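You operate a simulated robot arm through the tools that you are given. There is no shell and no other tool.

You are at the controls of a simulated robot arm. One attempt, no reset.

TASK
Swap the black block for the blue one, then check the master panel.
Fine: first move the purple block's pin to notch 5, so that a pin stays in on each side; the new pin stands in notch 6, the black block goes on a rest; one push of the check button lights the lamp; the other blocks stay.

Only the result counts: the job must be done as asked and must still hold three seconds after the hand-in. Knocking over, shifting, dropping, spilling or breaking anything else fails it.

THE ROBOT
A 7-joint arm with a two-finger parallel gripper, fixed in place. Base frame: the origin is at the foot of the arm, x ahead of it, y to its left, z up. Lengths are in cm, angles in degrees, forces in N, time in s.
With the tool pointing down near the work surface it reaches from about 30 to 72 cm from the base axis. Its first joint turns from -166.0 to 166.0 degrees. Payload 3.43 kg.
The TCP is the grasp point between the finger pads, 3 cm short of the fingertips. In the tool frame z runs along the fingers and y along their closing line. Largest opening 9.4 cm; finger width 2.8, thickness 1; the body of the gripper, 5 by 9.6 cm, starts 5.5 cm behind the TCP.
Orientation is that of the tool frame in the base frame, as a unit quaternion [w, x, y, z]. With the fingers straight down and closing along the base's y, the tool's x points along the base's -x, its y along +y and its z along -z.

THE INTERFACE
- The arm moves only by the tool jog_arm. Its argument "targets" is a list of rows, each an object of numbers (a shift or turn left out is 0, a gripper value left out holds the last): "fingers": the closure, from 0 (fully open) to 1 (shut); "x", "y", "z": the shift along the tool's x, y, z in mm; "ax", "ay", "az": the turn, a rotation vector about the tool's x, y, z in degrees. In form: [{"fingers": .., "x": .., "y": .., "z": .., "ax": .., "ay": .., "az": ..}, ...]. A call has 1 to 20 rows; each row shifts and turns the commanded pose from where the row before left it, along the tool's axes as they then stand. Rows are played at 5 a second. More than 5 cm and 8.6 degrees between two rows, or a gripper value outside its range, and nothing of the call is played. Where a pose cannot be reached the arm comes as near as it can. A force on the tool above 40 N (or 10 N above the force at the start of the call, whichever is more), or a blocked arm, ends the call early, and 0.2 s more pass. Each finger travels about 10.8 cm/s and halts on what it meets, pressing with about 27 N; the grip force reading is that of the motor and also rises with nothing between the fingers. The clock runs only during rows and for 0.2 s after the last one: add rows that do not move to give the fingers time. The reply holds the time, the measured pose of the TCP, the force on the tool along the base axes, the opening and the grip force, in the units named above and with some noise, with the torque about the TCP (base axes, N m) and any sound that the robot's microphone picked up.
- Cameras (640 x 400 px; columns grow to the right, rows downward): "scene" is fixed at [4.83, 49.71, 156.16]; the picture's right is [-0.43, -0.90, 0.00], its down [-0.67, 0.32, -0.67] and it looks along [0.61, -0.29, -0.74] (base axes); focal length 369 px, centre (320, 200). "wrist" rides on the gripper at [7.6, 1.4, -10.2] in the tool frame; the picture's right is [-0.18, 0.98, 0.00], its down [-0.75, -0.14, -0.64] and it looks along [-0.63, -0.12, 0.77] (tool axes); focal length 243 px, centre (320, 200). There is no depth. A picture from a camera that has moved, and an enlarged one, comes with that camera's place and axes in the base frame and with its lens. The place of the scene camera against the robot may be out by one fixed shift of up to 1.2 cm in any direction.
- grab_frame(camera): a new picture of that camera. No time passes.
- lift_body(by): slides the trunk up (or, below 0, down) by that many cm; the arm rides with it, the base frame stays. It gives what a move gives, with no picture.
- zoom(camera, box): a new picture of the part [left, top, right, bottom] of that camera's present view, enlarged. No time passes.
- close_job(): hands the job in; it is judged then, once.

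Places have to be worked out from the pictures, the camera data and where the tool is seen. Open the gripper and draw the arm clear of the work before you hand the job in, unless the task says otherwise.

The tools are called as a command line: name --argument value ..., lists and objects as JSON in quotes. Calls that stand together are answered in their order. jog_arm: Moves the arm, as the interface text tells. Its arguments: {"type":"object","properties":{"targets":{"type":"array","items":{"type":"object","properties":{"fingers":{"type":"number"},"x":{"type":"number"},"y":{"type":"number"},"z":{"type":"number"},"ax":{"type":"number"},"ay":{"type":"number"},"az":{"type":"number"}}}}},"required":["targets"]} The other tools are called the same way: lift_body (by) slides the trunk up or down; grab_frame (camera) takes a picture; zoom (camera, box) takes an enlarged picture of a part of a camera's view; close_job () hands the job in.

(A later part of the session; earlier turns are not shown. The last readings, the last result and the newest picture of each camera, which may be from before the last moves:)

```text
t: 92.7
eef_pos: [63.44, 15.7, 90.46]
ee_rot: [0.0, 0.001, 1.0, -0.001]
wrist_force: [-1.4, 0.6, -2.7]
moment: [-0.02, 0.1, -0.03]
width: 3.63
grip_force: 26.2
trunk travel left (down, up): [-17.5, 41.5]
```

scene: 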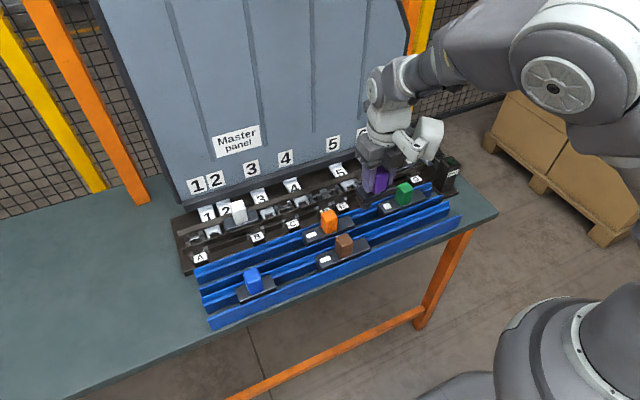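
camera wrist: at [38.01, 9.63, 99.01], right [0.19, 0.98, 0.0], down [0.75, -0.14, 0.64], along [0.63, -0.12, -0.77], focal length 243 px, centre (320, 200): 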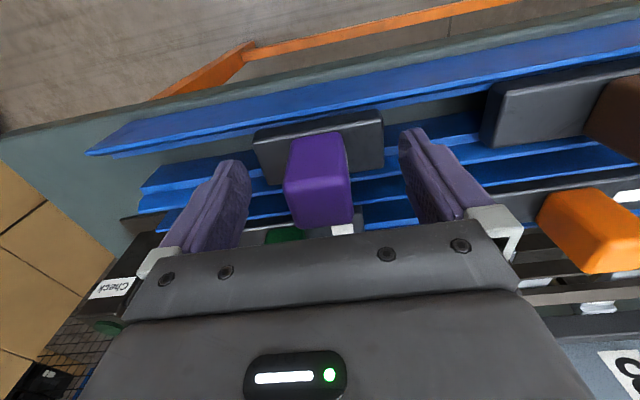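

jog_arm --targets '[{"z": 1}, {"z": 1}, {}]'

zoom --camera "scene" --box '[300, 155, 396, 215]'

zoom --camera "wrist" --box '[200, 70, 440, 220]'

```text
t: 93.5
eef_pos: [63.36, 15.8, 90.34]
ee_rot: [0.002, 0.001, 1.0, -0.001]
wrist_force: [-2.3, -1.5, 10.8]
moment: [0.14, 0.28, 0.02]
width: 3.61
grip_force: 27.2
trunk travel left (down, up): [-17.5, 41.5]
```

```text
6.67 times, centred on (348, 185) of scene
camera zoom: at [4.83, 49.71, 156.16], right [-0.43, -0.9, 0.0], down [-0.67, 0.32, -0.67], along [0.61, -0.29, -0.74], focal length 2457 px, centre (133, 300)
```

zoom: 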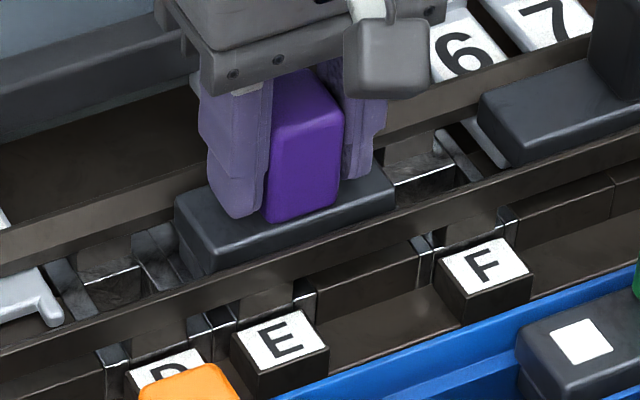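

```text
2.67 times, centred on (320, 145) of wrist
camera zoom: at [55.71, 17.37, 100.7], right [0.19, 0.98, 0.0], down [0.75, -0.14, 0.64], along [0.63, -0.12, -0.76], focal length 647 px, centre (320, 347)
```

zoom: 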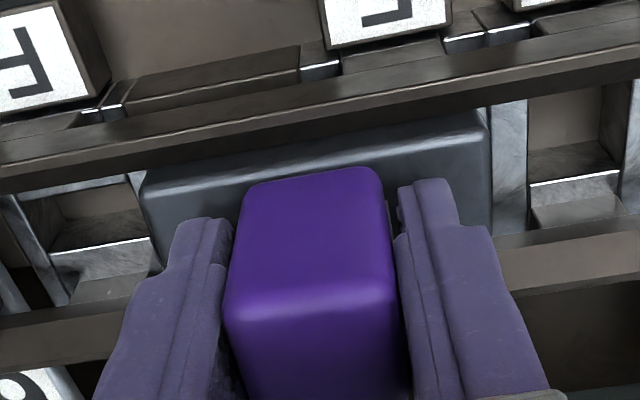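

Purple is seated (about 13 N, base flush like before, lug collar bearing at E). I relieve slightly and open the fingers.

jog_arm --targets '[{"z": -1}, {"fingers": 0.5}, {"fingers": 0.2}, {"fingers": 0.0}, {"fingers": 0.0}]'

jog_arm --targets '[{"z": -20}, {"z": -35}, {"z": -35}, {"z": -15}, {}, {}]'

zoom --camera "wrist" --box '[200, 40, 440, 190]'

zoom --camera "scene" --box '[300, 150, 396, 210]'

```text
t: 94.7
eef_pos: [63.4, 15.88, 90.35]
ee_rot: [0.0, 0.0, 1.0, -0.001]
wrist_force: [0.3, 0.4, -0.8]
moment: [0.0, 0.0, 0.0]
width: 9.4
grip_force: 0.1
trunk travel left (down, up): [-17.5, 41.5]
```

```text
t: 96.1
eef_pos: [63.26, 15.8, 100.9]
ee_rot: [0.0, 0.001, 1.0, -0.001]
wrist_force: [0.7, -0.3, -0.6]
moment: [0.0, 0.01, -0.02]
width: 9.39
grip_force: 0.0
trunk travel left (down, up): [-17.5, 41.5]
```

```text
2.67 times, centred on (320, 115) of wrist
camera zoom: at [55.65, 17.37, 111.19], right [0.19, 0.98, 0.0], down [0.75, -0.14, 0.64], along [0.63, -0.12, -0.77], focal length 647 px, centre (320, 427)
```

zoom: 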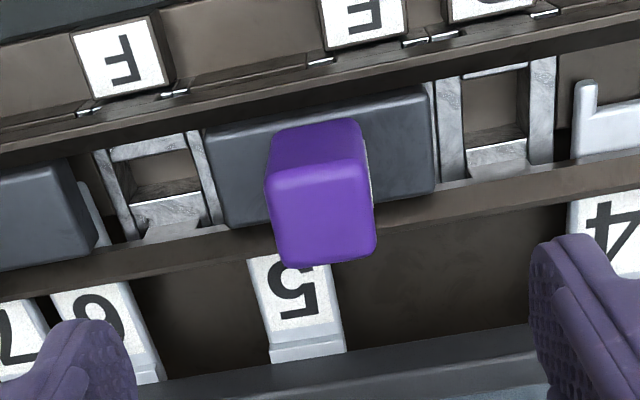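

```text
6.67 times, centred on (348, 180) of scene
camera zoom: at [4.83, 49.71, 156.16], right [-0.43, -0.9, 0.0], down [-0.67, 0.32, -0.67], along [0.61, -0.29, -0.74], focal length 2457 px, centre (133, 333)
```

zoom: 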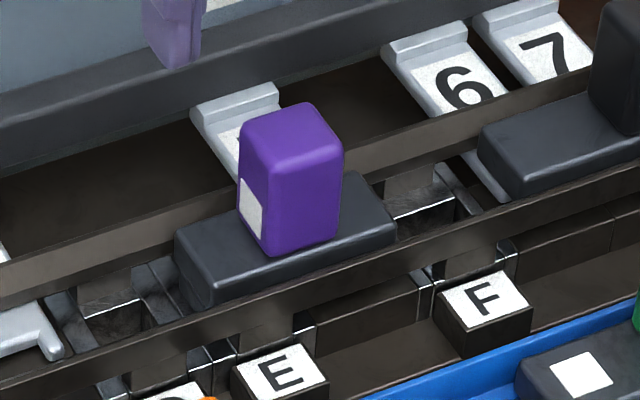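

Purple now sits level in E/5 with its patch on the +y side. Next is the black block; I move above its knob (y≈0) and look.

jog_arm --targets '[{"y": -40}, {"y": -40}, {"y": -40}, {"y": -38}, {}, {}]'

zoom --camera "wrist" --box '[200, 40, 440, 190]'

```text
t: 97.5
eef_pos: [63.26, 0.2, 100.98]
ee_rot: [0.0, -0.001, 1.0, -0.001]
wrist_force: [0.9, 0.1, -0.3]
moment: [-0.01, 0.02, 0.0]
width: 9.41
grip_force: 0.1
trunk travel left (down, up): [-17.5, 41.5]
```

```text
2.67 times, centred on (320, 115) of wrist
camera zoom: at [55.74, 1.64, 111.29], right [0.19, 0.98, 0.0], down [0.75, -0.14, 0.64], along [0.63, -0.12, -0.77], focal length 647 px, centre (320, 427)
```

zoom: 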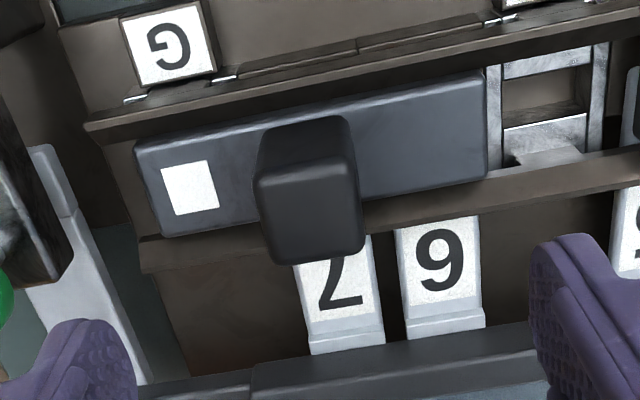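

Black's knob centre is at about (63.4, -0.1). I descend onto it with the fingers open, tips staying 0.6 cm above its base.

jog_arm --targets '[{"x": -1, "y": -3}, {"z": 30}, {"z": 30}, {"z": 25}, {"z": 12}, {"z": 5}, {}, {}]'

grab_frame --camera "wrist"

```text
t: 99.3
eef_pos: [63.34, -0.23, 90.95]
ee_rot: [0.0, 0.001, 1.0, 0.0]
wrist_force: [0.3, 0.7, 0.5]
moment: [0.02, 0.04, 0.01]
width: 9.42
grip_force: 0.1
trunk travel left (down, up): [-17.5, 41.5]
```

```text
taken
camera wrist: at [55.85, 1.38, 101.15], right [0.19, 0.98, 0.0], down [0.75, -0.14, 0.64], along [0.63, -0.12, -0.77], focal length 243 px, centre (320, 200)
```

wrist: 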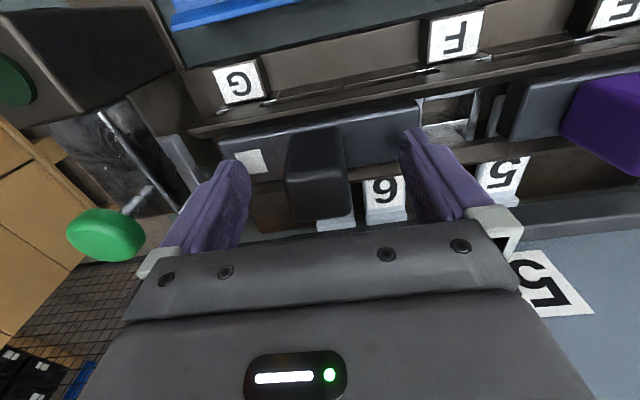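

The black knob is centred between the fingers. I close and then lift slowly.

jog_arm --targets '[{"fingers": 0.5}, {"fingers": 1.0}, {"fingers": 1.0}, {"fingers": 1.0}, {"fingers": 1.0}]'

jog_arm --targets '[{"z": -4}, {"z": -6}, {"z": -10}, {"z": -10}, {}]'

```text
t: 100.5
eef_pos: [63.53, -0.19, 90.78]
ee_rot: [-0.001, 0.0, 1.0, 0.0]
wrist_force: [0.5, -1.0, 0.0]
moment: [-0.01, -0.02, 0.02]
width: 3.63
grip_force: 26.6
trunk travel left (down, up): [-17.5, 41.5]
```

```text
t: 101.7
eef_pos: [63.48, -0.25, 93.69]
ee_rot: [0.0, 0.001, 1.0, 0.0]
wrist_force: [-0.1, 0.4, -3.5]
moment: [0.03, 0.0, 0.02]
width: 3.65
grip_force: 26.9
trunk travel left (down, up): [-17.5, 41.5]
```

Black lifts freely (3.5 N). I raise it to z≈102 and check purple stayed put and what black's underside looks like.

jog_arm --targets '[{"z": -30}, {"z": -30}, {"z": -25}, {}, {}]'

zoom --camera "scene" --box '[320, 110, 448, 190]'

zoom --camera "wrist" --box '[200, 40, 440, 190]'

```text
t: 102.9
eef_pos: [63.4, -0.19, 102.29]
ee_rot: [0.0, 0.001, 1.0, 0.0]
wrist_force: [0.1, -0.4, -3.5]
moment: [0.03, 0.01, -0.01]
width: 3.63
grip_force: 26.9
trunk travel left (down, up): [-17.5, 41.5]
```

```text
5.00 times, centred on (384, 150) of scene
camera zoom: at [4.83, 49.71, 156.16], right [-0.43, -0.9, 0.0], down [-0.67, 0.32, -0.67], along [0.61, -0.29, -0.74], focal length 1843 px, centre (0, 450)
```

zoom: 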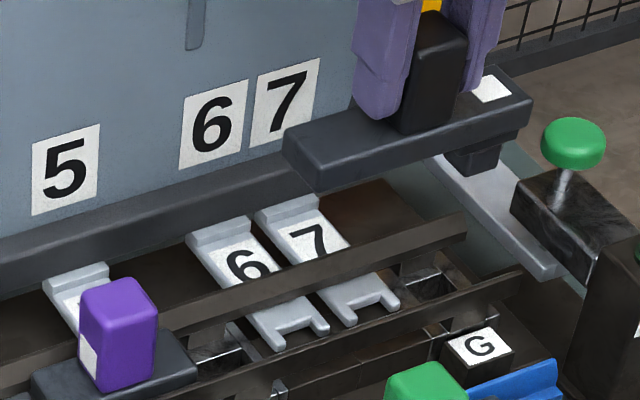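

```text
2.67 times, centred on (320, 115) of wrist
camera zoom: at [55.78, 1.34, 112.5], right [0.19, 0.98, 0.0], down [0.75, -0.14, 0.64], along [0.63, -0.12, -0.77], focal length 647 px, centre (320, 427)
```

zoom: 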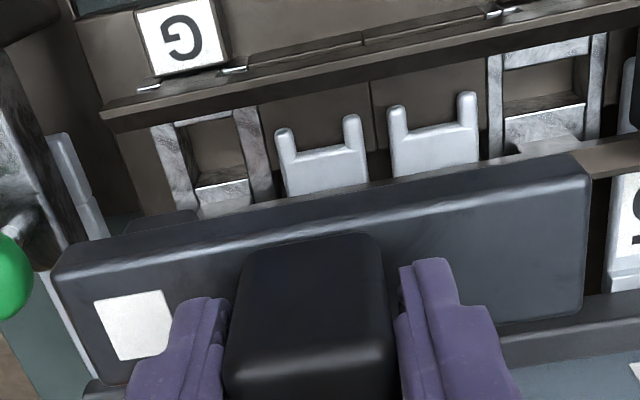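

Black's lug is at the G (patch) end; forks 7, 6 and windows G, F are now free, purple unmoved. I carry black over the free stretch of the front rest, aiming for (45.8, 7).

jog_arm --targets '[{"x": 35, "y": 14.4}, {"x": 35, "y": 14.4}, {"x": 35, "y": 14.4}, {"x": 35, "y": 14.4}, {"x": 36, "y": 14.4}, {"z": 30}, {"z": 30}, {"z": 20}, {}, {}]'

zoom --camera "scene" --box '[340, 180, 468, 260]'

zoom --camera "wrist" --box '[160, 40, 480, 240]'

```text
t: 105.1
eef_pos: [45.85, 6.75, 94.39]
ee_rot: [0.0, 0.001, 1.0, -0.001]
wrist_force: [0.4, 0.0, -4.0]
moment: [0.01, 0.0, -0.02]
width: 3.65
grip_force: 27.6
trunk travel left (down, up): [-17.5, 41.5]
```

```text
5.00 times, centred on (404, 220) of scene
camera zoom: at [4.83, 49.71, 156.16], right [-0.43, -0.9, 0.0], down [-0.67, 0.32, -0.67], along [0.61, -0.29, -0.74], focal length 1843 px, centre (-100, 100)
```

zoom: 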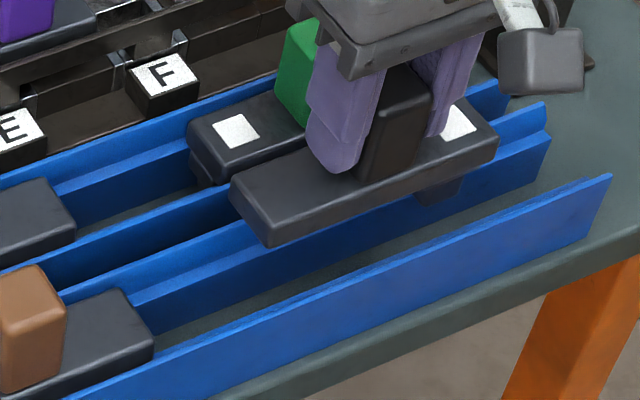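

```text
2.00 times, centred on (320, 140) of wrist
camera zoom: at [38.12, 8.41, 104.59], right [0.19, 0.98, 0.0], down [0.75, -0.14, 0.64], along [0.63, -0.12, -0.77], focal length 485 px, centre (320, 320)
```

zoom: 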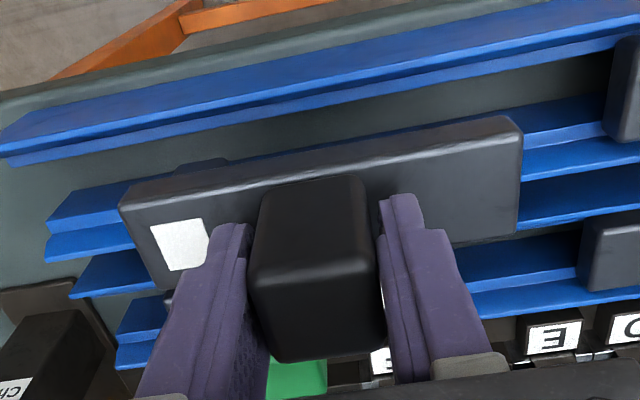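

Black is over the free stretch (spanning y≈0.5–13). I lower it gently into the rest, watching side forces.

jog_arm --targets '[{"z": 10}, {"z": 10}, {"z": 8}, {"z": 5}, {}]'

```text
t: 106.3
eef_pos: [45.67, 7.11, 90.86]
ee_rot: [-0.001, 0.001, 1.0, 0.0]
wrist_force: [-0.3, 0.0, -3.0]
moment: [0.02, 0.01, -0.01]
width: 3.63
grip_force: 26.8
trunk travel left (down, up): [-17.5, 41.5]
```

jog_arm --targets '[{"z": 6}, {"z": 5}, {"z": 4}, {"z": 2}, {}]'

```text
t: 107.5
eef_pos: [45.64, 6.89, 89.55]
ee_rot: [0.002, 0.001, 1.0, -0.001]
wrist_force: [-8.1, 1.2, 21.4]
moment: [-0.59, 0.2, -0.3]
width: 3.64
grip_force: 26.5
trunk travel left (down, up): [-17.5, 41.5]
stopped in row 5: the force on the tool passed its limit at 41 N (the readings are from after the stop); the commanded pose is now the measured one
```

The lug end touched the +x ledge (Fx=-8 N). I back up 4 mm, shift 2 mm toward -x and lower again more gently.

jog_arm --targets '[{"z": -5}, {"x": 2}, {"z": 2}, {"z": 2}, {"z": 1}, {}]'

zoom --camera "wrist" --box '[160, 40, 480, 240]'

```text
t: 108.9
eef_pos: [45.59, 6.87, 89.45]
ee_rot: [0.004, 0.0, 1.0, 0.0]
wrist_force: [1.2, -2.5, 27.3]
moment: [-1.0, -0.44, -0.03]
width: 3.63
grip_force: 27.2
trunk travel left (down, up): [-17.5, 41.5]
```

```text
2.00 times, centred on (320, 140) of wrist
camera zoom: at [38.03, 8.49, 99.7], right [0.19, 0.98, 0.0], down [0.75, -0.14, 0.65], along [0.64, -0.12, -0.76], focal length 485 px, centre (320, 320)
```

zoom: 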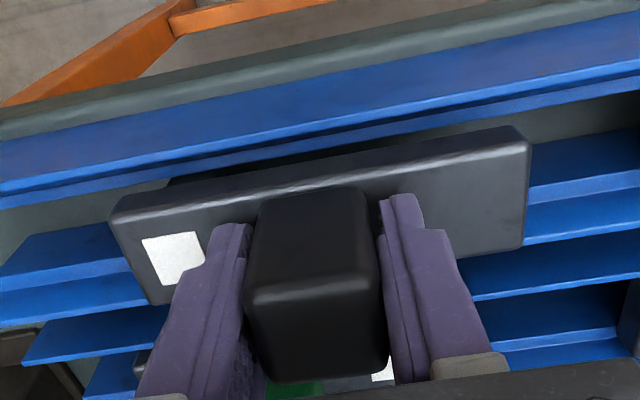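

Contact persists at z 89.45 near the lug end's rear. I look with the scene camera to see how the block stands against the ledges.

zoom --camera "scene" --box '[350, 190, 446, 250]'

zoom --camera "scene" --box '[400, 180, 464, 220]'

```text
6.67 times, centred on (398, 220) of scene
camera zoom: at [4.83, 49.71, 156.16], right [-0.43, -0.9, 0.0], down [-0.67, 0.32, -0.67], along [0.61, -0.29, -0.74], focal length 2457 px, centre (-200, 67)
```

zoom: 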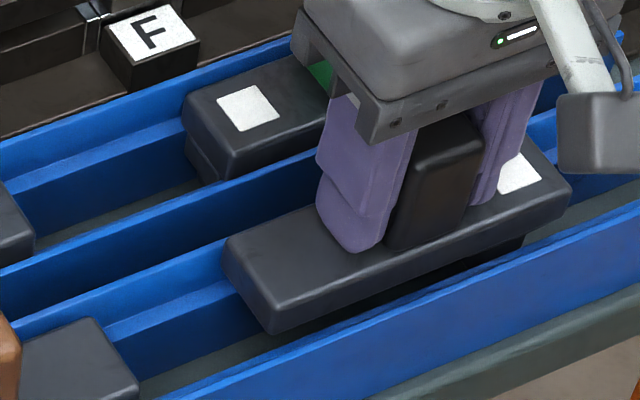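

```text
10.00 times, centred on (432, 200) of scene
camera zoom: at [4.83, 49.71, 156.16], right [-0.43, -0.9, 0.0], down [-0.67, 0.32, -0.67], along [0.61, -0.29, -0.74], focal length 3686 px, centre (-800, 200)
```

zoom: 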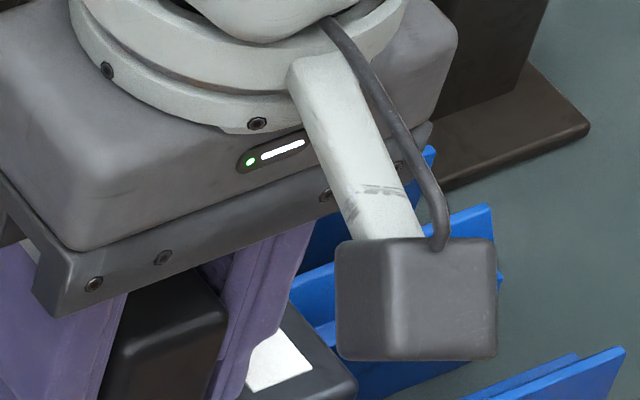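

I lift about 2 cm, remove the small tilt left by the stop, and check the block's edges against the rails.

jog_arm --targets '[{"z": -5}, {"z": -10}, {"z": -5}, {}, {}]'

zoom --camera "wrist" --box '[160, 50, 480, 250]'

zoom --camera "scene" --box '[350, 190, 446, 250]'

```text
t: 110.1
eef_pos: [45.52, 6.94, 91.35]
ee_rot: [0.001, 0.001, 1.0, 0.0]
wrist_force: [0.0, 0.2, -3.5]
moment: [0.01, 0.02, -0.03]
width: 3.62
grip_force: 27.3
trunk travel left (down, up): [-17.5, 41.5]
```

```text
2.00 times, centred on (320, 150) of wrist
camera zoom: at [38.03, 8.54, 101.64], right [0.19, 0.98, 0.0], down [0.75, -0.14, 0.64], along [0.63, -0.12, -0.76], focal length 485 px, centre (320, 300)
```

zoom: 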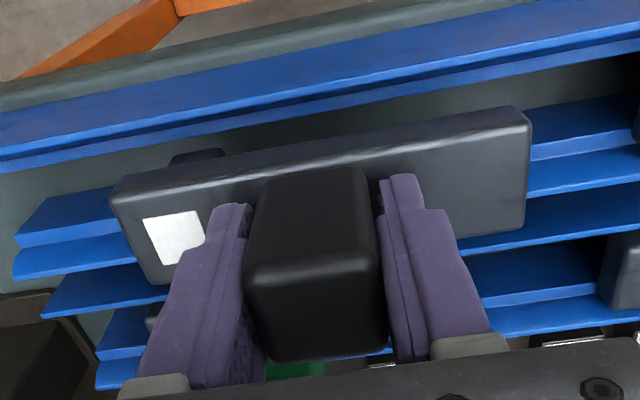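

```text
6.67 times, centred on (398, 220) of scene
camera zoom: at [4.83, 49.71, 156.16], right [-0.43, -0.9, 0.0], down [-0.67, 0.32, -0.67], along [0.61, -0.29, -0.74], focal length 2457 px, centre (-200, 67)
```

zoom: 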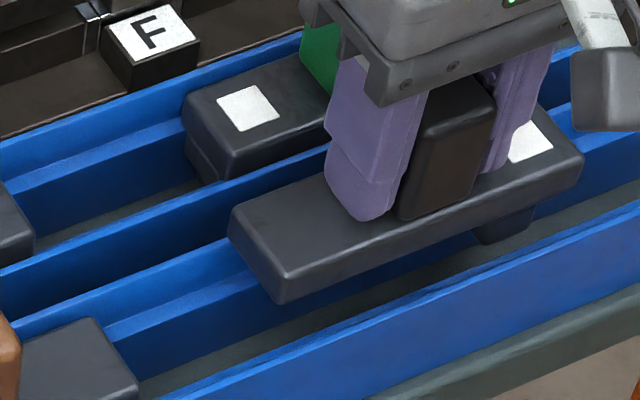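

I zoom on the rail ends near the block's lug end to understand the ledge cross-section.

zoom --camera "wrist" --box '[150, 100, 310, 200]'

zoom --camera "wrist" --box '[380, 60, 540, 160]'

```text
4.00 times, centred on (230, 150) of wrist
camera zoom: at [38.03, 8.54, 101.64], right [0.19, 0.98, 0.0], down [0.75, -0.14, 0.64], along [0.63, -0.12, -0.76], focal length 970 px, centre (680, 400)
```

zoom: 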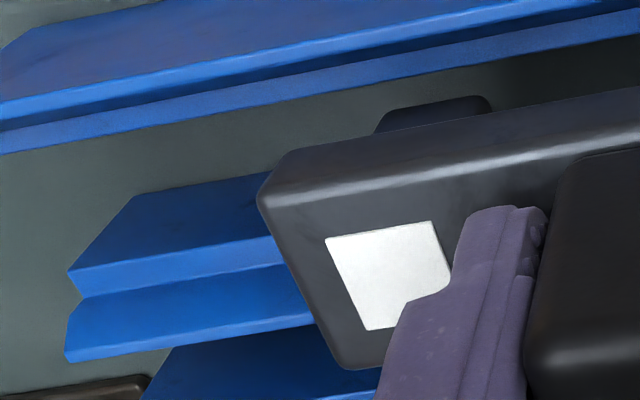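

```text
4.00 times, centred on (460, 110) of wrist
camera zoom: at [38.03, 8.54, 101.64], right [0.19, 0.98, 0.0], down [0.75, -0.14, 0.64], along [0.63, -0.12, -0.76], focal length 970 px, centre (-240, 560)
```

zoom: 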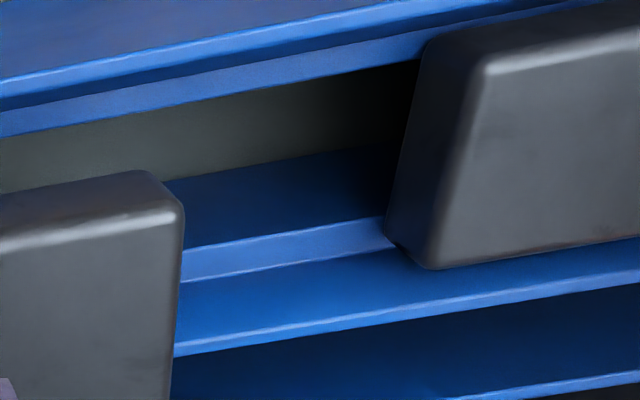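

The rest channel for the base is x≈43.75–47.6 (centre 45.67) and black is about 1.5–2 mm too far toward +x (rear edge catching the back wall). I shift 2 mm to -x and lower gently again.

jog_arm --targets '[{"x": 2}, {"z": 10}, {"z": 6}, {"z": 3}, {"z": 2}, {}]'

```text
t: 111.5
eef_pos: [45.58, 6.89, 89.13]
ee_rot: [0.002, 0.001, 1.0, 0.001]
wrist_force: [0.5, -0.2, -3.3]
moment: [0.02, -0.01, -0.01]
width: 3.65
grip_force: 27.2
trunk travel left (down, up): [-17.5, 41.5]
```

Past the earlier contact height with clean forces. I continue in 1 mm steps to the seat.

jog_arm --targets '[{"z": 1}, {"z": 1}, {"z": 1}, {"z": 1}, {}]'

```text
t: 112.7
eef_pos: [45.44, 7.05, 88.71]
ee_rot: [0.002, 0.002, 1.0, 0.0]
wrist_force: [0.0, 0.6, -3.6]
moment: [-0.01, 0.04, -0.03]
width: 3.64
grip_force: 26.7
trunk travel left (down, up): [-17.5, 41.5]
```

jog_arm --targets '[{"z": 1}, {"z": 1}, {"z": 1}, {}]'

```text
t: 113.7
eef_pos: [45.59, 7.08, 88.54]
ee_rot: [0.001, 0.0, 1.0, 0.0]
wrist_force: [0.1, -1.1, -3.6]
moment: [0.05, -0.02, 0.02]
width: 3.63
grip_force: 27.0
trunk travel left (down, up): [-17.5, 41.5]
```

Still hanging freely; two more millimetres.

jog_arm --targets '[{"z": 1}, {"z": 1}, {}]'

zoom --camera "scene" --box '[350, 190, 446, 250]'

```text
t: 114.5
eef_pos: [45.47, 7.01, 88.35]
ee_rot: [0.003, 0.001, 1.0, 0.0]
wrist_force: [-0.9, -2.3, 5.0]
moment: [0.02, 0.21, 0.05]
width: 3.6
grip_force: 26.7
trunk travel left (down, up): [-17.5, 41.5]
```

```text
6.67 times, centred on (398, 220) of scene
camera zoom: at [4.83, 49.71, 156.16], right [-0.43, -0.9, 0.0], down [-0.67, 0.32, -0.67], along [0.61, -0.29, -0.74], focal length 2457 px, centre (-200, 67)
```

zoom: 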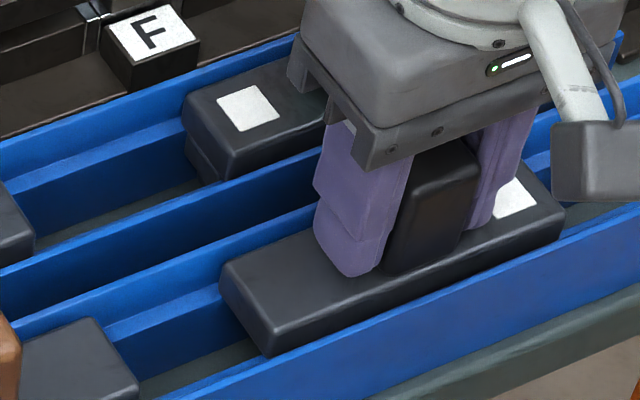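

Black is now bearing evenly (8.6 N, no roll torque) and sits down in the rest like brown. I open the fingers and lift clear.

jog_arm --targets '[{"z": 0.5}, {"fingers": 0.5}, {"fingers": 0.2}, {"fingers": 0.0}, {"fingers": 0.0}]'

jog_arm --targets '[{"z": -15}, {"z": -35}, {"z": -40}, {"z": -40}, {}, {}]'

zoom --camera "scene" --box '[320, 140, 480, 240]'

zoom --camera "wrist" --box '[160, 20, 480, 220]'

```text
t: 115.7
eef_pos: [45.45, 6.99, 88.35]
ee_rot: [0.003, 0.001, 1.0, 0.0]
wrist_force: [0.1, -3.2, 8.4]
moment: [-0.01, 0.15, 0.04]
width: 9.35
grip_force: 0.1
trunk travel left (down, up): [-17.5, 41.5]
```

```text
t: 117.1
eef_pos: [45.59, 7.08, 101.21]
ee_rot: [0.001, 0.0, 1.0, 0.0]
wrist_force: [0.9, -0.3, -0.4]
moment: [-0.02, -0.01, 0.0]
width: 9.37
grip_force: 0.1
trunk travel left (down, up): [-17.5, 41.5]
```

```text
4.00 times, centred on (400, 190) of scene
camera zoom: at [4.83, 49.71, 156.16], right [-0.43, -0.9, 0.0], down [-0.67, 0.32, -0.67], along [0.61, -0.29, -0.74], focal length 1474 px, centre (0, 240)
```

zoom: 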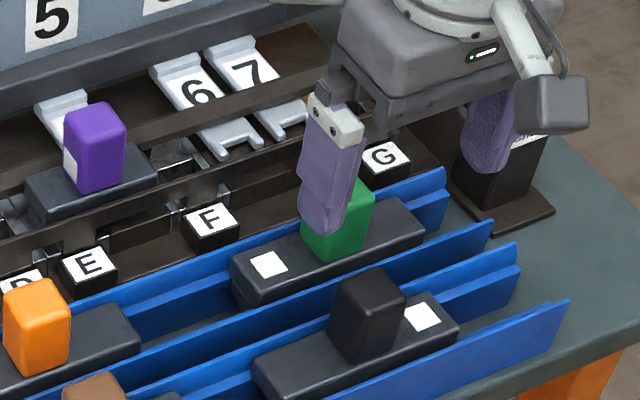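

```text
2.00 times, centred on (320, 120) of wrist
camera zoom: at [37.94, 8.65, 111.43], right [0.19, 0.98, 0.0], down [0.75, -0.14, 0.64], along [0.63, -0.12, -0.76], focal length 485 px, centre (320, 360)
```

zoom: 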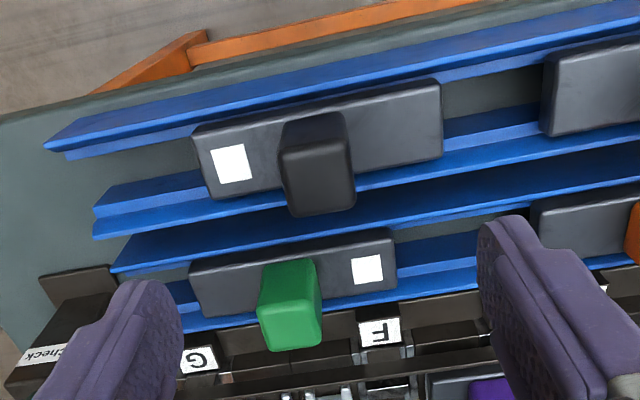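

Black lies level on the rest; purple, green, orange and brown are unchanged. I travel to the blue block.

jog_arm --targets '[{"y": 43.4}, {"y": 43.4}, {"y": 43.4}, {"y": 43.4}, {"y": 43.4}, {"y": 43.4}, {"y": 43.4}, {"y": 43.4}, {"y": 43.4}, {}, {}, {}]'

zoom --camera "wrist" --box '[240, 50, 400, 150]'

```text
t: 119.7
eef_pos: [45.24, 45.96, 101.19]
ee_rot: [0.001, 0.002, 1.0, 0.001]
wrist_force: [0.0, 0.3, -0.5]
moment: [-0.03, 0.02, -0.04]
width: 9.4
grip_force: 0.0
trunk travel left (down, up): [-17.5, 41.5]
```

```text
4.00 times, centred on (320, 100) of wrist
camera zoom: at [37.69, 47.55, 111.45], right [0.19, 0.98, 0.0], down [0.75, -0.14, 0.65], along [0.63, -0.12, -0.76], focal length 970 px, centre (320, 600)
```

zoom: 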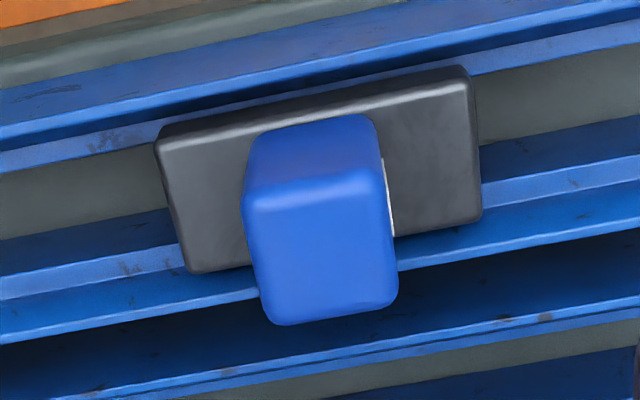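

Blue's patch is on the +y side, so its lug is at +y and its pin at -y: it fits lug F / pin 6 without turning. I descend to grasp it.

jog_arm --targets '[{"x": -1, "y": 1, "az": -0.2}, {"z": 30}, {"z": 35}, {"z": 30}, {"z": 20}, {"z": 9}, {}, {}]'

grab_frame --camera "wrist"

```text
t: 121.5
eef_pos: [45.57, 46.13, 88.88]
ee_rot: [0.002, 0.0, 1.0, 0.0]
wrist_force: [0.6, -0.5, 0.4]
moment: [-0.01, -0.03, -0.04]
width: 9.4
grip_force: 0.0
trunk travel left (down, up): [-17.5, 41.5]
```

```text
taken
camera wrist: at [37.95, 47.66, 99.09], right [0.18, 0.98, 0.0], down [0.75, -0.14, 0.65], along [0.63, -0.12, -0.76], focal length 243 px, centre (320, 200)
```

wrist: 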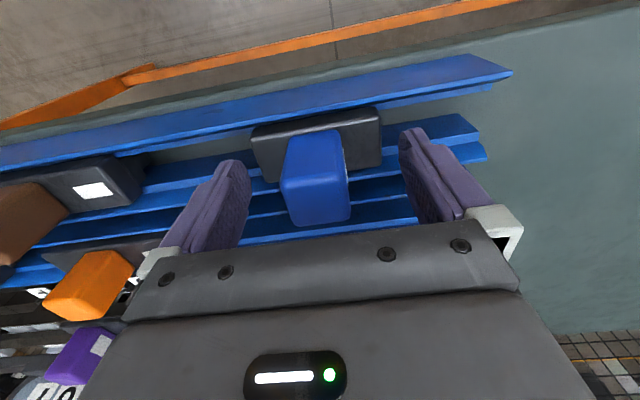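

Blue's knob is centred. I close, then lift straight up.

jog_arm --targets '[{"fingers": 0.5}, {"fingers": 1.0}, {"fingers": 1.0}, {"fingers": 1.0}, {"fingers": 1.0}]'

jog_arm --targets '[{"z": -5}, {"z": -10}, {"z": -30}, {"z": -40}, {"z": -40}, {}, {}]'

zoom --camera "wrist" --box '[200, 50, 440, 200]'

zoom --camera "scene" --box '[200, 190, 328, 270]'

```text
t: 122.7
eef_pos: [45.59, 46.12, 88.94]
ee_rot: [0.003, 0.0, 1.0, 0.0]
wrist_force: [0.1, -1.6, -0.2]
moment: [0.08, -0.03, 0.01]
width: 3.63
grip_force: 27.2
trunk travel left (down, up): [-17.5, 41.5]
```

```text
t: 124.3
eef_pos: [45.5, 46.11, 101.31]
ee_rot: [0.002, -0.001, 1.0, -0.001]
wrist_force: [-0.1, 0.2, -2.2]
moment: [0.0, 0.0, 0.0]
width: 3.61
grip_force: 26.9
trunk travel left (down, up): [-17.5, 41.5]
```

```text
2.67 times, centred on (320, 125) of wrist
camera zoom: at [37.84, 47.59, 111.6], right [0.18, 0.98, 0.0], down [0.75, -0.14, 0.64], along [0.63, -0.12, -0.76], focal length 647 px, centre (320, 400)
```

zoom: 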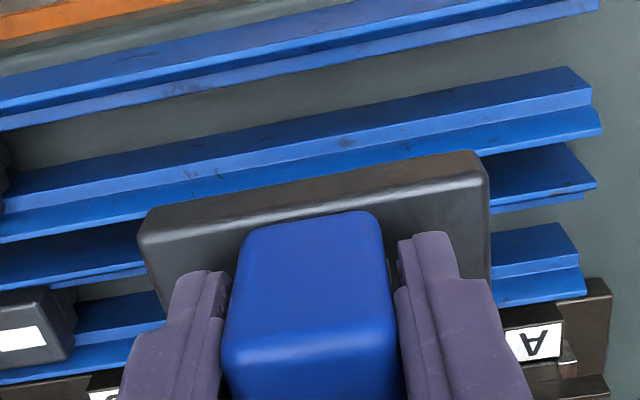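

```text
5.00 times, centred on (264, 230) of scene
camera zoom: at [4.83, 49.71, 156.16], right [-0.43, -0.9, 0.0], down [-0.67, 0.32, -0.67], along [0.61, -0.29, -0.74], focal length 1843 px, centre (600, 50)
```

zoom: 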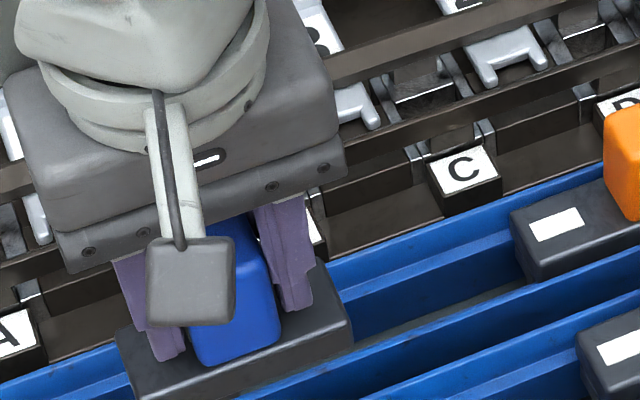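

Unlike purple, no lug shows under blue's front edge in the wrist view. I need to see blue's underside before choosing slots, so I take it to the spot where the trunk lift worked before and turn it 90°.

jog_arm --targets '[{"z": -42, "ay": 0.2}, {"x": -13, "y": -30}, {"x": -13, "y": -30}, {"x": -13, "y": -30}, {"x": -13, "y": -30}, {"x": -13, "y": -30}, {"x": -13, "y": -30}, {"x": -13, "y": -30}, {"x": -13, "y": -30}, {"x": -13, "y": -30}, {"x": -13, "y": -33}, {}, {}]'

jog_arm --targets '[{"az": 8}, {"az": 8}, {"az": 8}, {"az": 8}, {"az": 8}, {"az": 8}, {"az": 8}, {"az": 8}, {"az": 8}, {"az": 8}, {"az": 8}, {"az": 2}, {}, {}]'

lift_body --by 26

grab_frame --camera "scene"

```text
t: 127.1
eef_pos: [58.8, 15.89, 105.48]
ee_rot: [0.0, -0.001, 1.0, 0.001]
wrist_force: [0.1, 0.0, -2.8]
moment: [-0.02, 0.0, -0.02]
width: 3.59
grip_force: 27.2
trunk travel left (down, up): [-17.5, 41.5]
```

```text
t: 130.1
eef_pos: [58.7, 15.78, 105.51]
ee_rot: [0.0, 0.707, 0.708, 0.0]
wrist_force: [-1.0, -0.1, -2.8]
moment: [0.03, -0.02, 0.0]
width: 3.6
grip_force: 27.2
trunk travel left (down, up): [-17.5, 41.5]
```

```text
t: 132.8
eef_pos: [58.55, 15.22, 131.69]
ee_rot: [-0.001, 0.707, 0.707, 0.002]
wrist_force: [0.6, 0.1, -3.4]
moment: [0.05, 0.02, 0.01]
width: 3.61
grip_force: 27.3
trunk travel left (down, up): [-43.5, 15.5]
```

```text
taken
```

scene: 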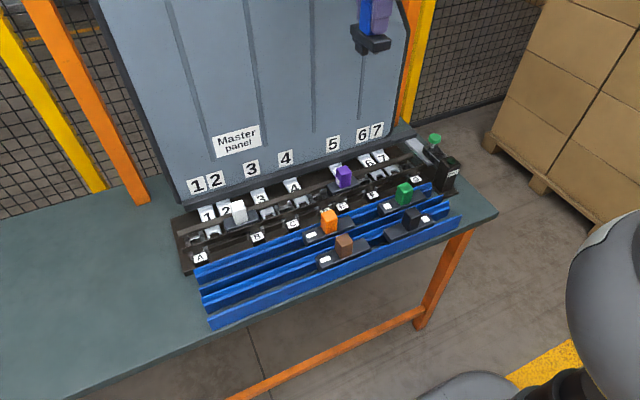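

zoom --camera "scene" --box '[338, 15, 402, 55]'

```text
10.00 times, centred on (370, 35) of scene
camera zoom: at [4.83, 49.71, 156.16], right [-0.43, -0.9, 0.0], down [-0.67, 0.32, -0.67], along [0.61, -0.29, -0.74], focal length 3686 px, centre (-180, 1850)
```

zoom: 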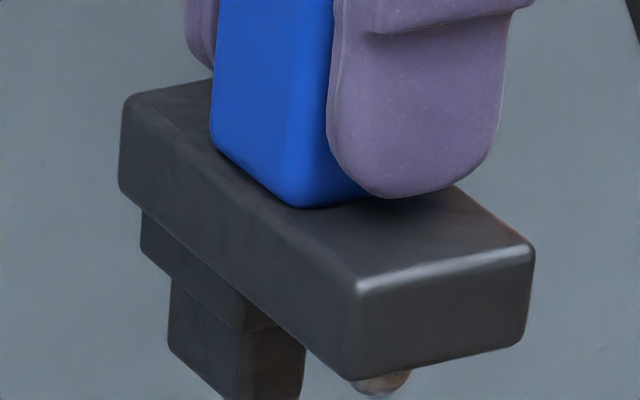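

Blue has its lug at the far (+y) end and a dome pin at the near (-y) end. I check the lug fully, since it was hidden in the wrist view.

zoom --camera "scene" --box '[338, 30, 402, 70]'

zoom --camera "wrist" --box '[200, 50, 440, 200]'

```text
10.00 times, centred on (370, 50) of scene
camera zoom: at [4.83, 49.71, 156.16], right [-0.43, -0.9, 0.0], down [-0.67, 0.32, -0.67], along [0.61, -0.29, -0.74], focal length 3686 px, centre (-180, 1700)
```

zoom: 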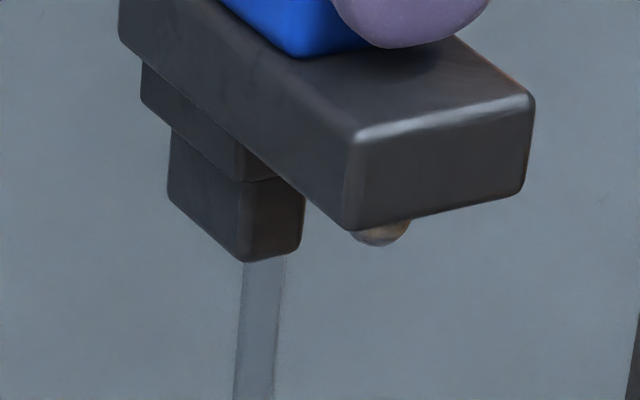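

```text
2.67 times, centred on (320, 125) of wrist
camera zoom: at [59.93, 22.89, 142.0], right [0.98, -0.18, 0.0], down [-0.14, -0.76, 0.64], along [-0.12, -0.63, -0.77], focal length 647 px, centre (320, 400)
```

zoom: 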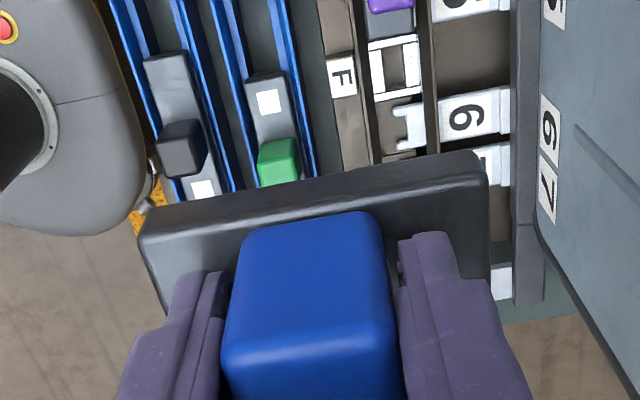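

Blue's lug is narrow in x (~1.2) and long in y (~2.9), and window F is exactly the wide, shallow one (≈3.3×1.75), while E/D are square – so blue is keyed for F with its pin in 6. I lower the trunk and turn back.

lift_body --by -26

jog_arm --targets '[{"az": -8}, {"az": -8}, {"az": -8}, {"az": -8}, {"az": -8}, {"az": -8}, {"az": -8}, {"az": -8}, {"az": -8}, {"az": -8}, {"az": -8}, {"az": -2}, {}, {}]'

```text
t: 135.4
eef_pos: [58.72, 15.91, 105.55]
ee_rot: [0.0, 0.707, 0.708, 0.001]
wrist_force: [0.5, -0.2, -2.1]
moment: [-0.03, -0.01, 0.03]
width: 3.63
grip_force: 27.7
trunk travel left (down, up): [-17.5, 41.5]
```

```text
t: 138.4
eef_pos: [58.57, 15.88, 105.54]
ee_rot: [0.0, -0.001, 1.0, 0.0]
wrist_force: [0.0, 0.1, -3.1]
moment: [0.0, -0.02, 0.01]
width: 3.61
grip_force: 27.0
trunk travel left (down, up): [-17.5, 41.5]
```

I move over F/6, aiming for measured (63.45, 6.65), at safe height.

jog_arm --targets '[{"y": -31}, {"y": -31}, {"y": -30}, {"x": -25, "z": 20}, {"x": -24, "z": 20}, {}, {}, {}]'

zoom --camera "wrist" --box '[220, 40, 412, 160]'

zoom --camera "scene" --box '[320, 120, 416, 180]'

```text
t: 140.2
eef_pos: [63.54, 6.72, 101.64]
ee_rot: [0.0, -0.001, 1.0, 0.0]
wrist_force: [0.6, 0.7, -2.8]
moment: [-0.01, -0.01, 0.02]
width: 3.6
grip_force: 26.6
trunk travel left (down, up): [-17.5, 41.5]
```

```text
3.33 times, centred on (316, 100) of wrist
camera zoom: at [55.96, 8.26, 111.92], right [0.18, 0.98, 0.0], down [0.75, -0.14, 0.64], along [0.63, -0.12, -0.77], focal length 809 px, centre (333, 533)
```

zoom: 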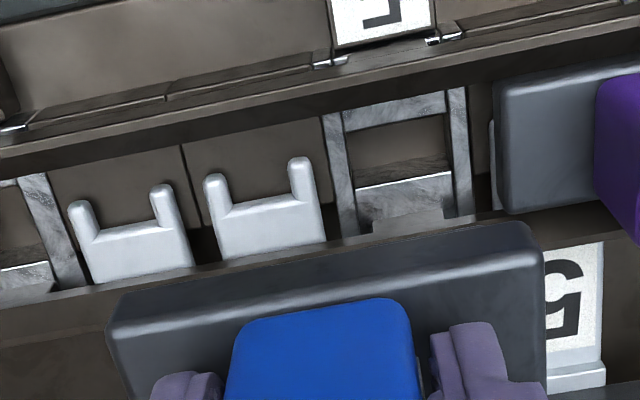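

```text
6.67 times, centred on (368, 150) of scene
camera zoom: at [4.83, 49.71, 156.16], right [-0.43, -0.9, 0.0], down [-0.67, 0.32, -0.67], along [0.61, -0.29, -0.74], focal length 2457 px, centre (0, 533)
```

zoom: 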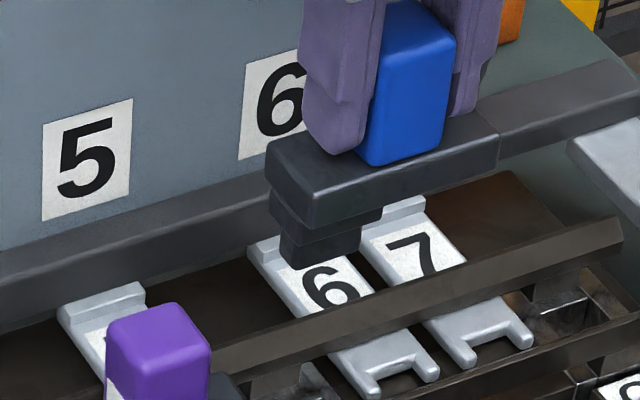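

Window F's centre is about 2.33 cm from the TCP, versus 2.38 for purple at E when it seated cleanly – nearly identical. I shift -0.4 mm and lower to just above the frame for a check.

jog_arm --targets '[{"y": -0.4, "z": 30}, {"z": 30}, {"z": 18}, {}, {}]'

zoom --camera "scene" --box '[336, 150, 400, 190]'

zoom --camera "wrist" --box '[220, 60, 412, 180]'

```text
t: 141.4
eef_pos: [63.49, 6.58, 93.86]
ee_rot: [0.0, -0.001, 1.0, 0.001]
wrist_force: [0.4, -0.4, -2.0]
moment: [-0.02, 0.01, -0.04]
width: 3.61
grip_force: 26.9
trunk travel left (down, up): [-17.5, 41.5]
```

```text
10.00 times, centred on (368, 170) of scene
camera zoom: at [4.83, 49.71, 156.16], right [-0.43, -0.9, 0.0], down [-0.67, 0.32, -0.67], along [0.61, -0.29, -0.74], focal length 3686 px, centre (-160, 500)
```

zoom: 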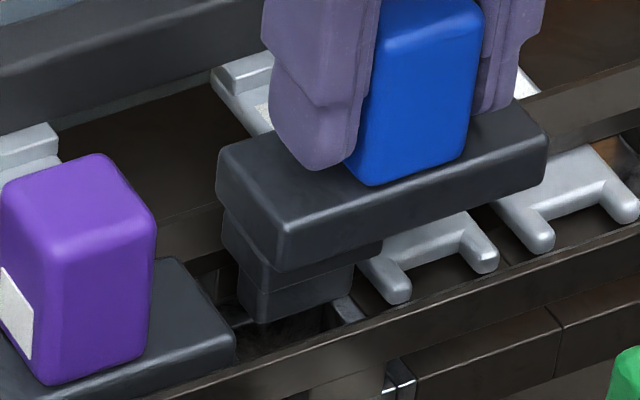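

```text
3.33 times, centred on (316, 120) of wrist
camera zoom: at [55.96, 8.16, 104.09], right [0.18, 0.98, 0.0], down [0.75, -0.14, 0.64], along [0.63, -0.12, -0.77], focal length 809 px, centre (333, 467)
```

zoom: 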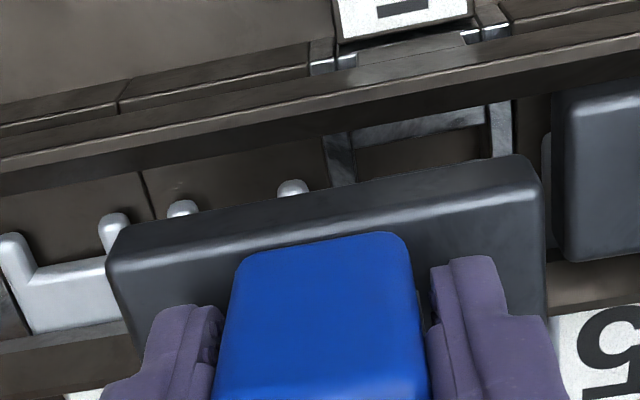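

Lug over F and the pin end over fork 6 look right, with clearance to purple. I lower in small steps.

jog_arm --targets '[{"z": 4}, {"z": 4}, {"z": 3}, {"z": 3}, {}]'

```text
t: 142.7
eef_pos: [63.64, 6.76, 92.39]
ee_rot: [0.0, -0.001, 1.0, 0.0]
wrist_force: [-0.5, -0.8, -3.2]
moment: [0.01, 0.01, 0.02]
width: 3.64
grip_force: 27.3
trunk travel left (down, up): [-17.5, 41.5]
```

No contact, the lug is passing the frame plane. I continue in 2–3 mm steps.

jog_arm --targets '[{"z": 3}, {"z": 3}, {"z": 3}, {"z": 2}, {}]'

```text
t: 143.8
eef_pos: [63.58, 6.54, 91.15]
ee_rot: [0.0, -0.001, 1.0, 0.0]
wrist_force: [-0.1, -0.4, -2.2]
moment: [-0.01, 0.01, -0.01]
width: 3.61
grip_force: 27.0
trunk travel left (down, up): [-17.5, 41.5]
```

Still free with zero side load at z 91.15. I approach the seat in 1–2 mm steps.

jog_arm --targets '[{"z": 2}, {"z": 1}, {"z": 1}, {"z": 1}, {}]'

```text
t: 145.1
eef_pos: [63.61, 6.56, 90.59]
ee_rot: [-0.001, -0.001, 1.0, 0.0]
wrist_force: [-1.8, 0.0, -2.2]
moment: [-0.02, 0.09, -0.02]
width: 3.61
grip_force: 26.7
trunk travel left (down, up): [-17.5, 41.5]
```

jog_arm --targets '[{"x": 0.7}, {"z": 1}, {"z": 1}, {}]'

```text
t: 146.1
eef_pos: [63.46, 6.57, 90.56]
ee_rot: [0.001, -0.001, 1.0, 0.0]
wrist_force: [-1.3, 0.4, 2.4]
moment: [0.16, 0.06, 0.0]
width: 3.62
grip_force: 27.2
trunk travel left (down, up): [-17.5, 41.5]
```

Seat contact begins on the lug collar at z≈90.55, as expected. One more millimetre, then I check with the cameras and release.

jog_arm --targets '[{"z": 1}, {}]'

zoom --camera "scene" --box '[320, 150, 416, 210]'

```text
t: 146.7
eef_pos: [63.51, 6.67, 90.57]
ee_rot: [0.003, -0.001, 1.0, 0.001]
wrist_force: [2.3, 2.1, 16.8]
moment: [0.02, -0.1, -0.02]
width: 3.64
grip_force: 26.9
trunk travel left (down, up): [-17.5, 41.5]
```

```text
6.67 times, centred on (368, 180) of scene
camera zoom: at [4.83, 49.71, 156.16], right [-0.43, -0.9, 0.0], down [-0.67, 0.32, -0.67], along [0.61, -0.29, -0.74], focal length 2457 px, centre (0, 333)
```

zoom: 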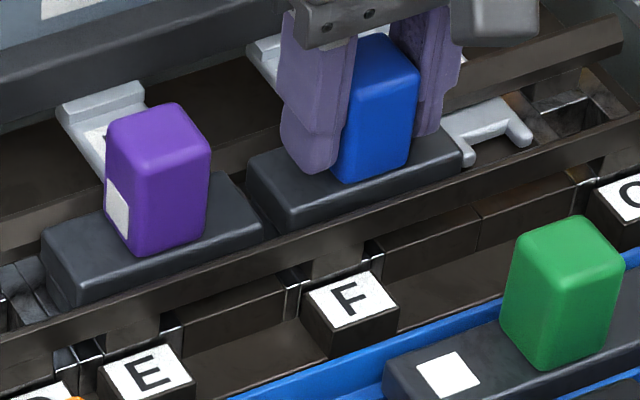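

Blue is seated evenly (~19 N). I open only partway (to keep clear of purple), then lift.

jog_arm --targets '[{"z": -1}, {"fingers": 0.5}, {"fingers": 0.4}, {"fingers": 0.4}, {"fingers": 0.4}]'

jog_arm --targets '[{"z": -10}, {"z": -30}, {"z": -40}, {"z": -25}, {}, {}]'

zoom --camera "wrist" --box '[200, 40, 440, 190]'

zoom --camera "scene" --box '[310, 130, 470, 230]'

```text
t: 147.8
eef_pos: [63.54, 6.42, 90.53]
ee_rot: [-0.001, 0.0, 1.0, 0.0]
wrist_force: [-0.5, 0.2, -0.8]
moment: [-0.02, 0.02, 0.0]
width: 5.65
grip_force: 0.1
trunk travel left (down, up): [-17.5, 41.5]
```

```text
t: 149.2
eef_pos: [63.46, 6.47, 100.98]
ee_rot: [0.0, -0.001, 1.0, -0.001]
wrist_force: [0.3, 0.0, 0.1]
moment: [-0.03, 0.01, 0.0]
width: 5.61
grip_force: 0.1
trunk travel left (down, up): [-17.5, 41.5]
```

```text
2.67 times, centred on (320, 115) of wrist
camera zoom: at [55.93, 8.1, 111.34], right [0.18, 0.98, 0.0], down [0.75, -0.14, 0.64], along [0.63, -0.12, -0.77], focal length 647 px, centre (320, 427)
```

zoom: 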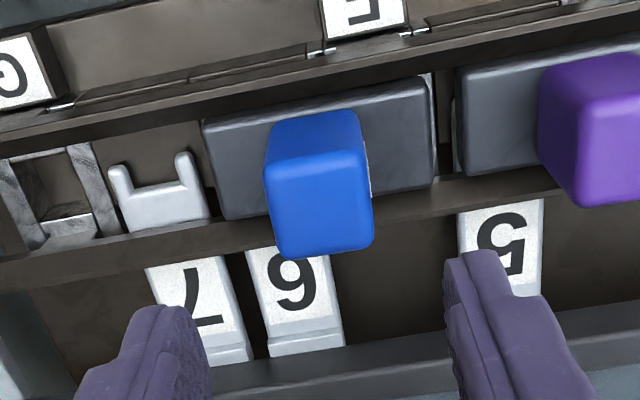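

```text
4.00 times, centred on (390, 180) of scene
camera zoom: at [4.83, 49.71, 156.16], right [-0.43, -0.9, 0.0], down [-0.67, 0.32, -0.67], along [0.61, -0.29, -0.74], focal length 1474 px, centre (40, 280)
```

zoom: 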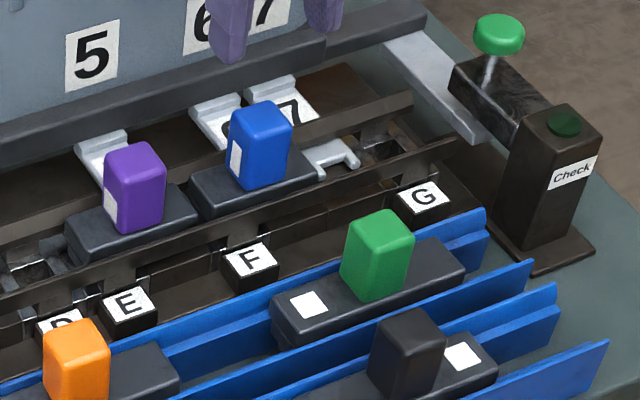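

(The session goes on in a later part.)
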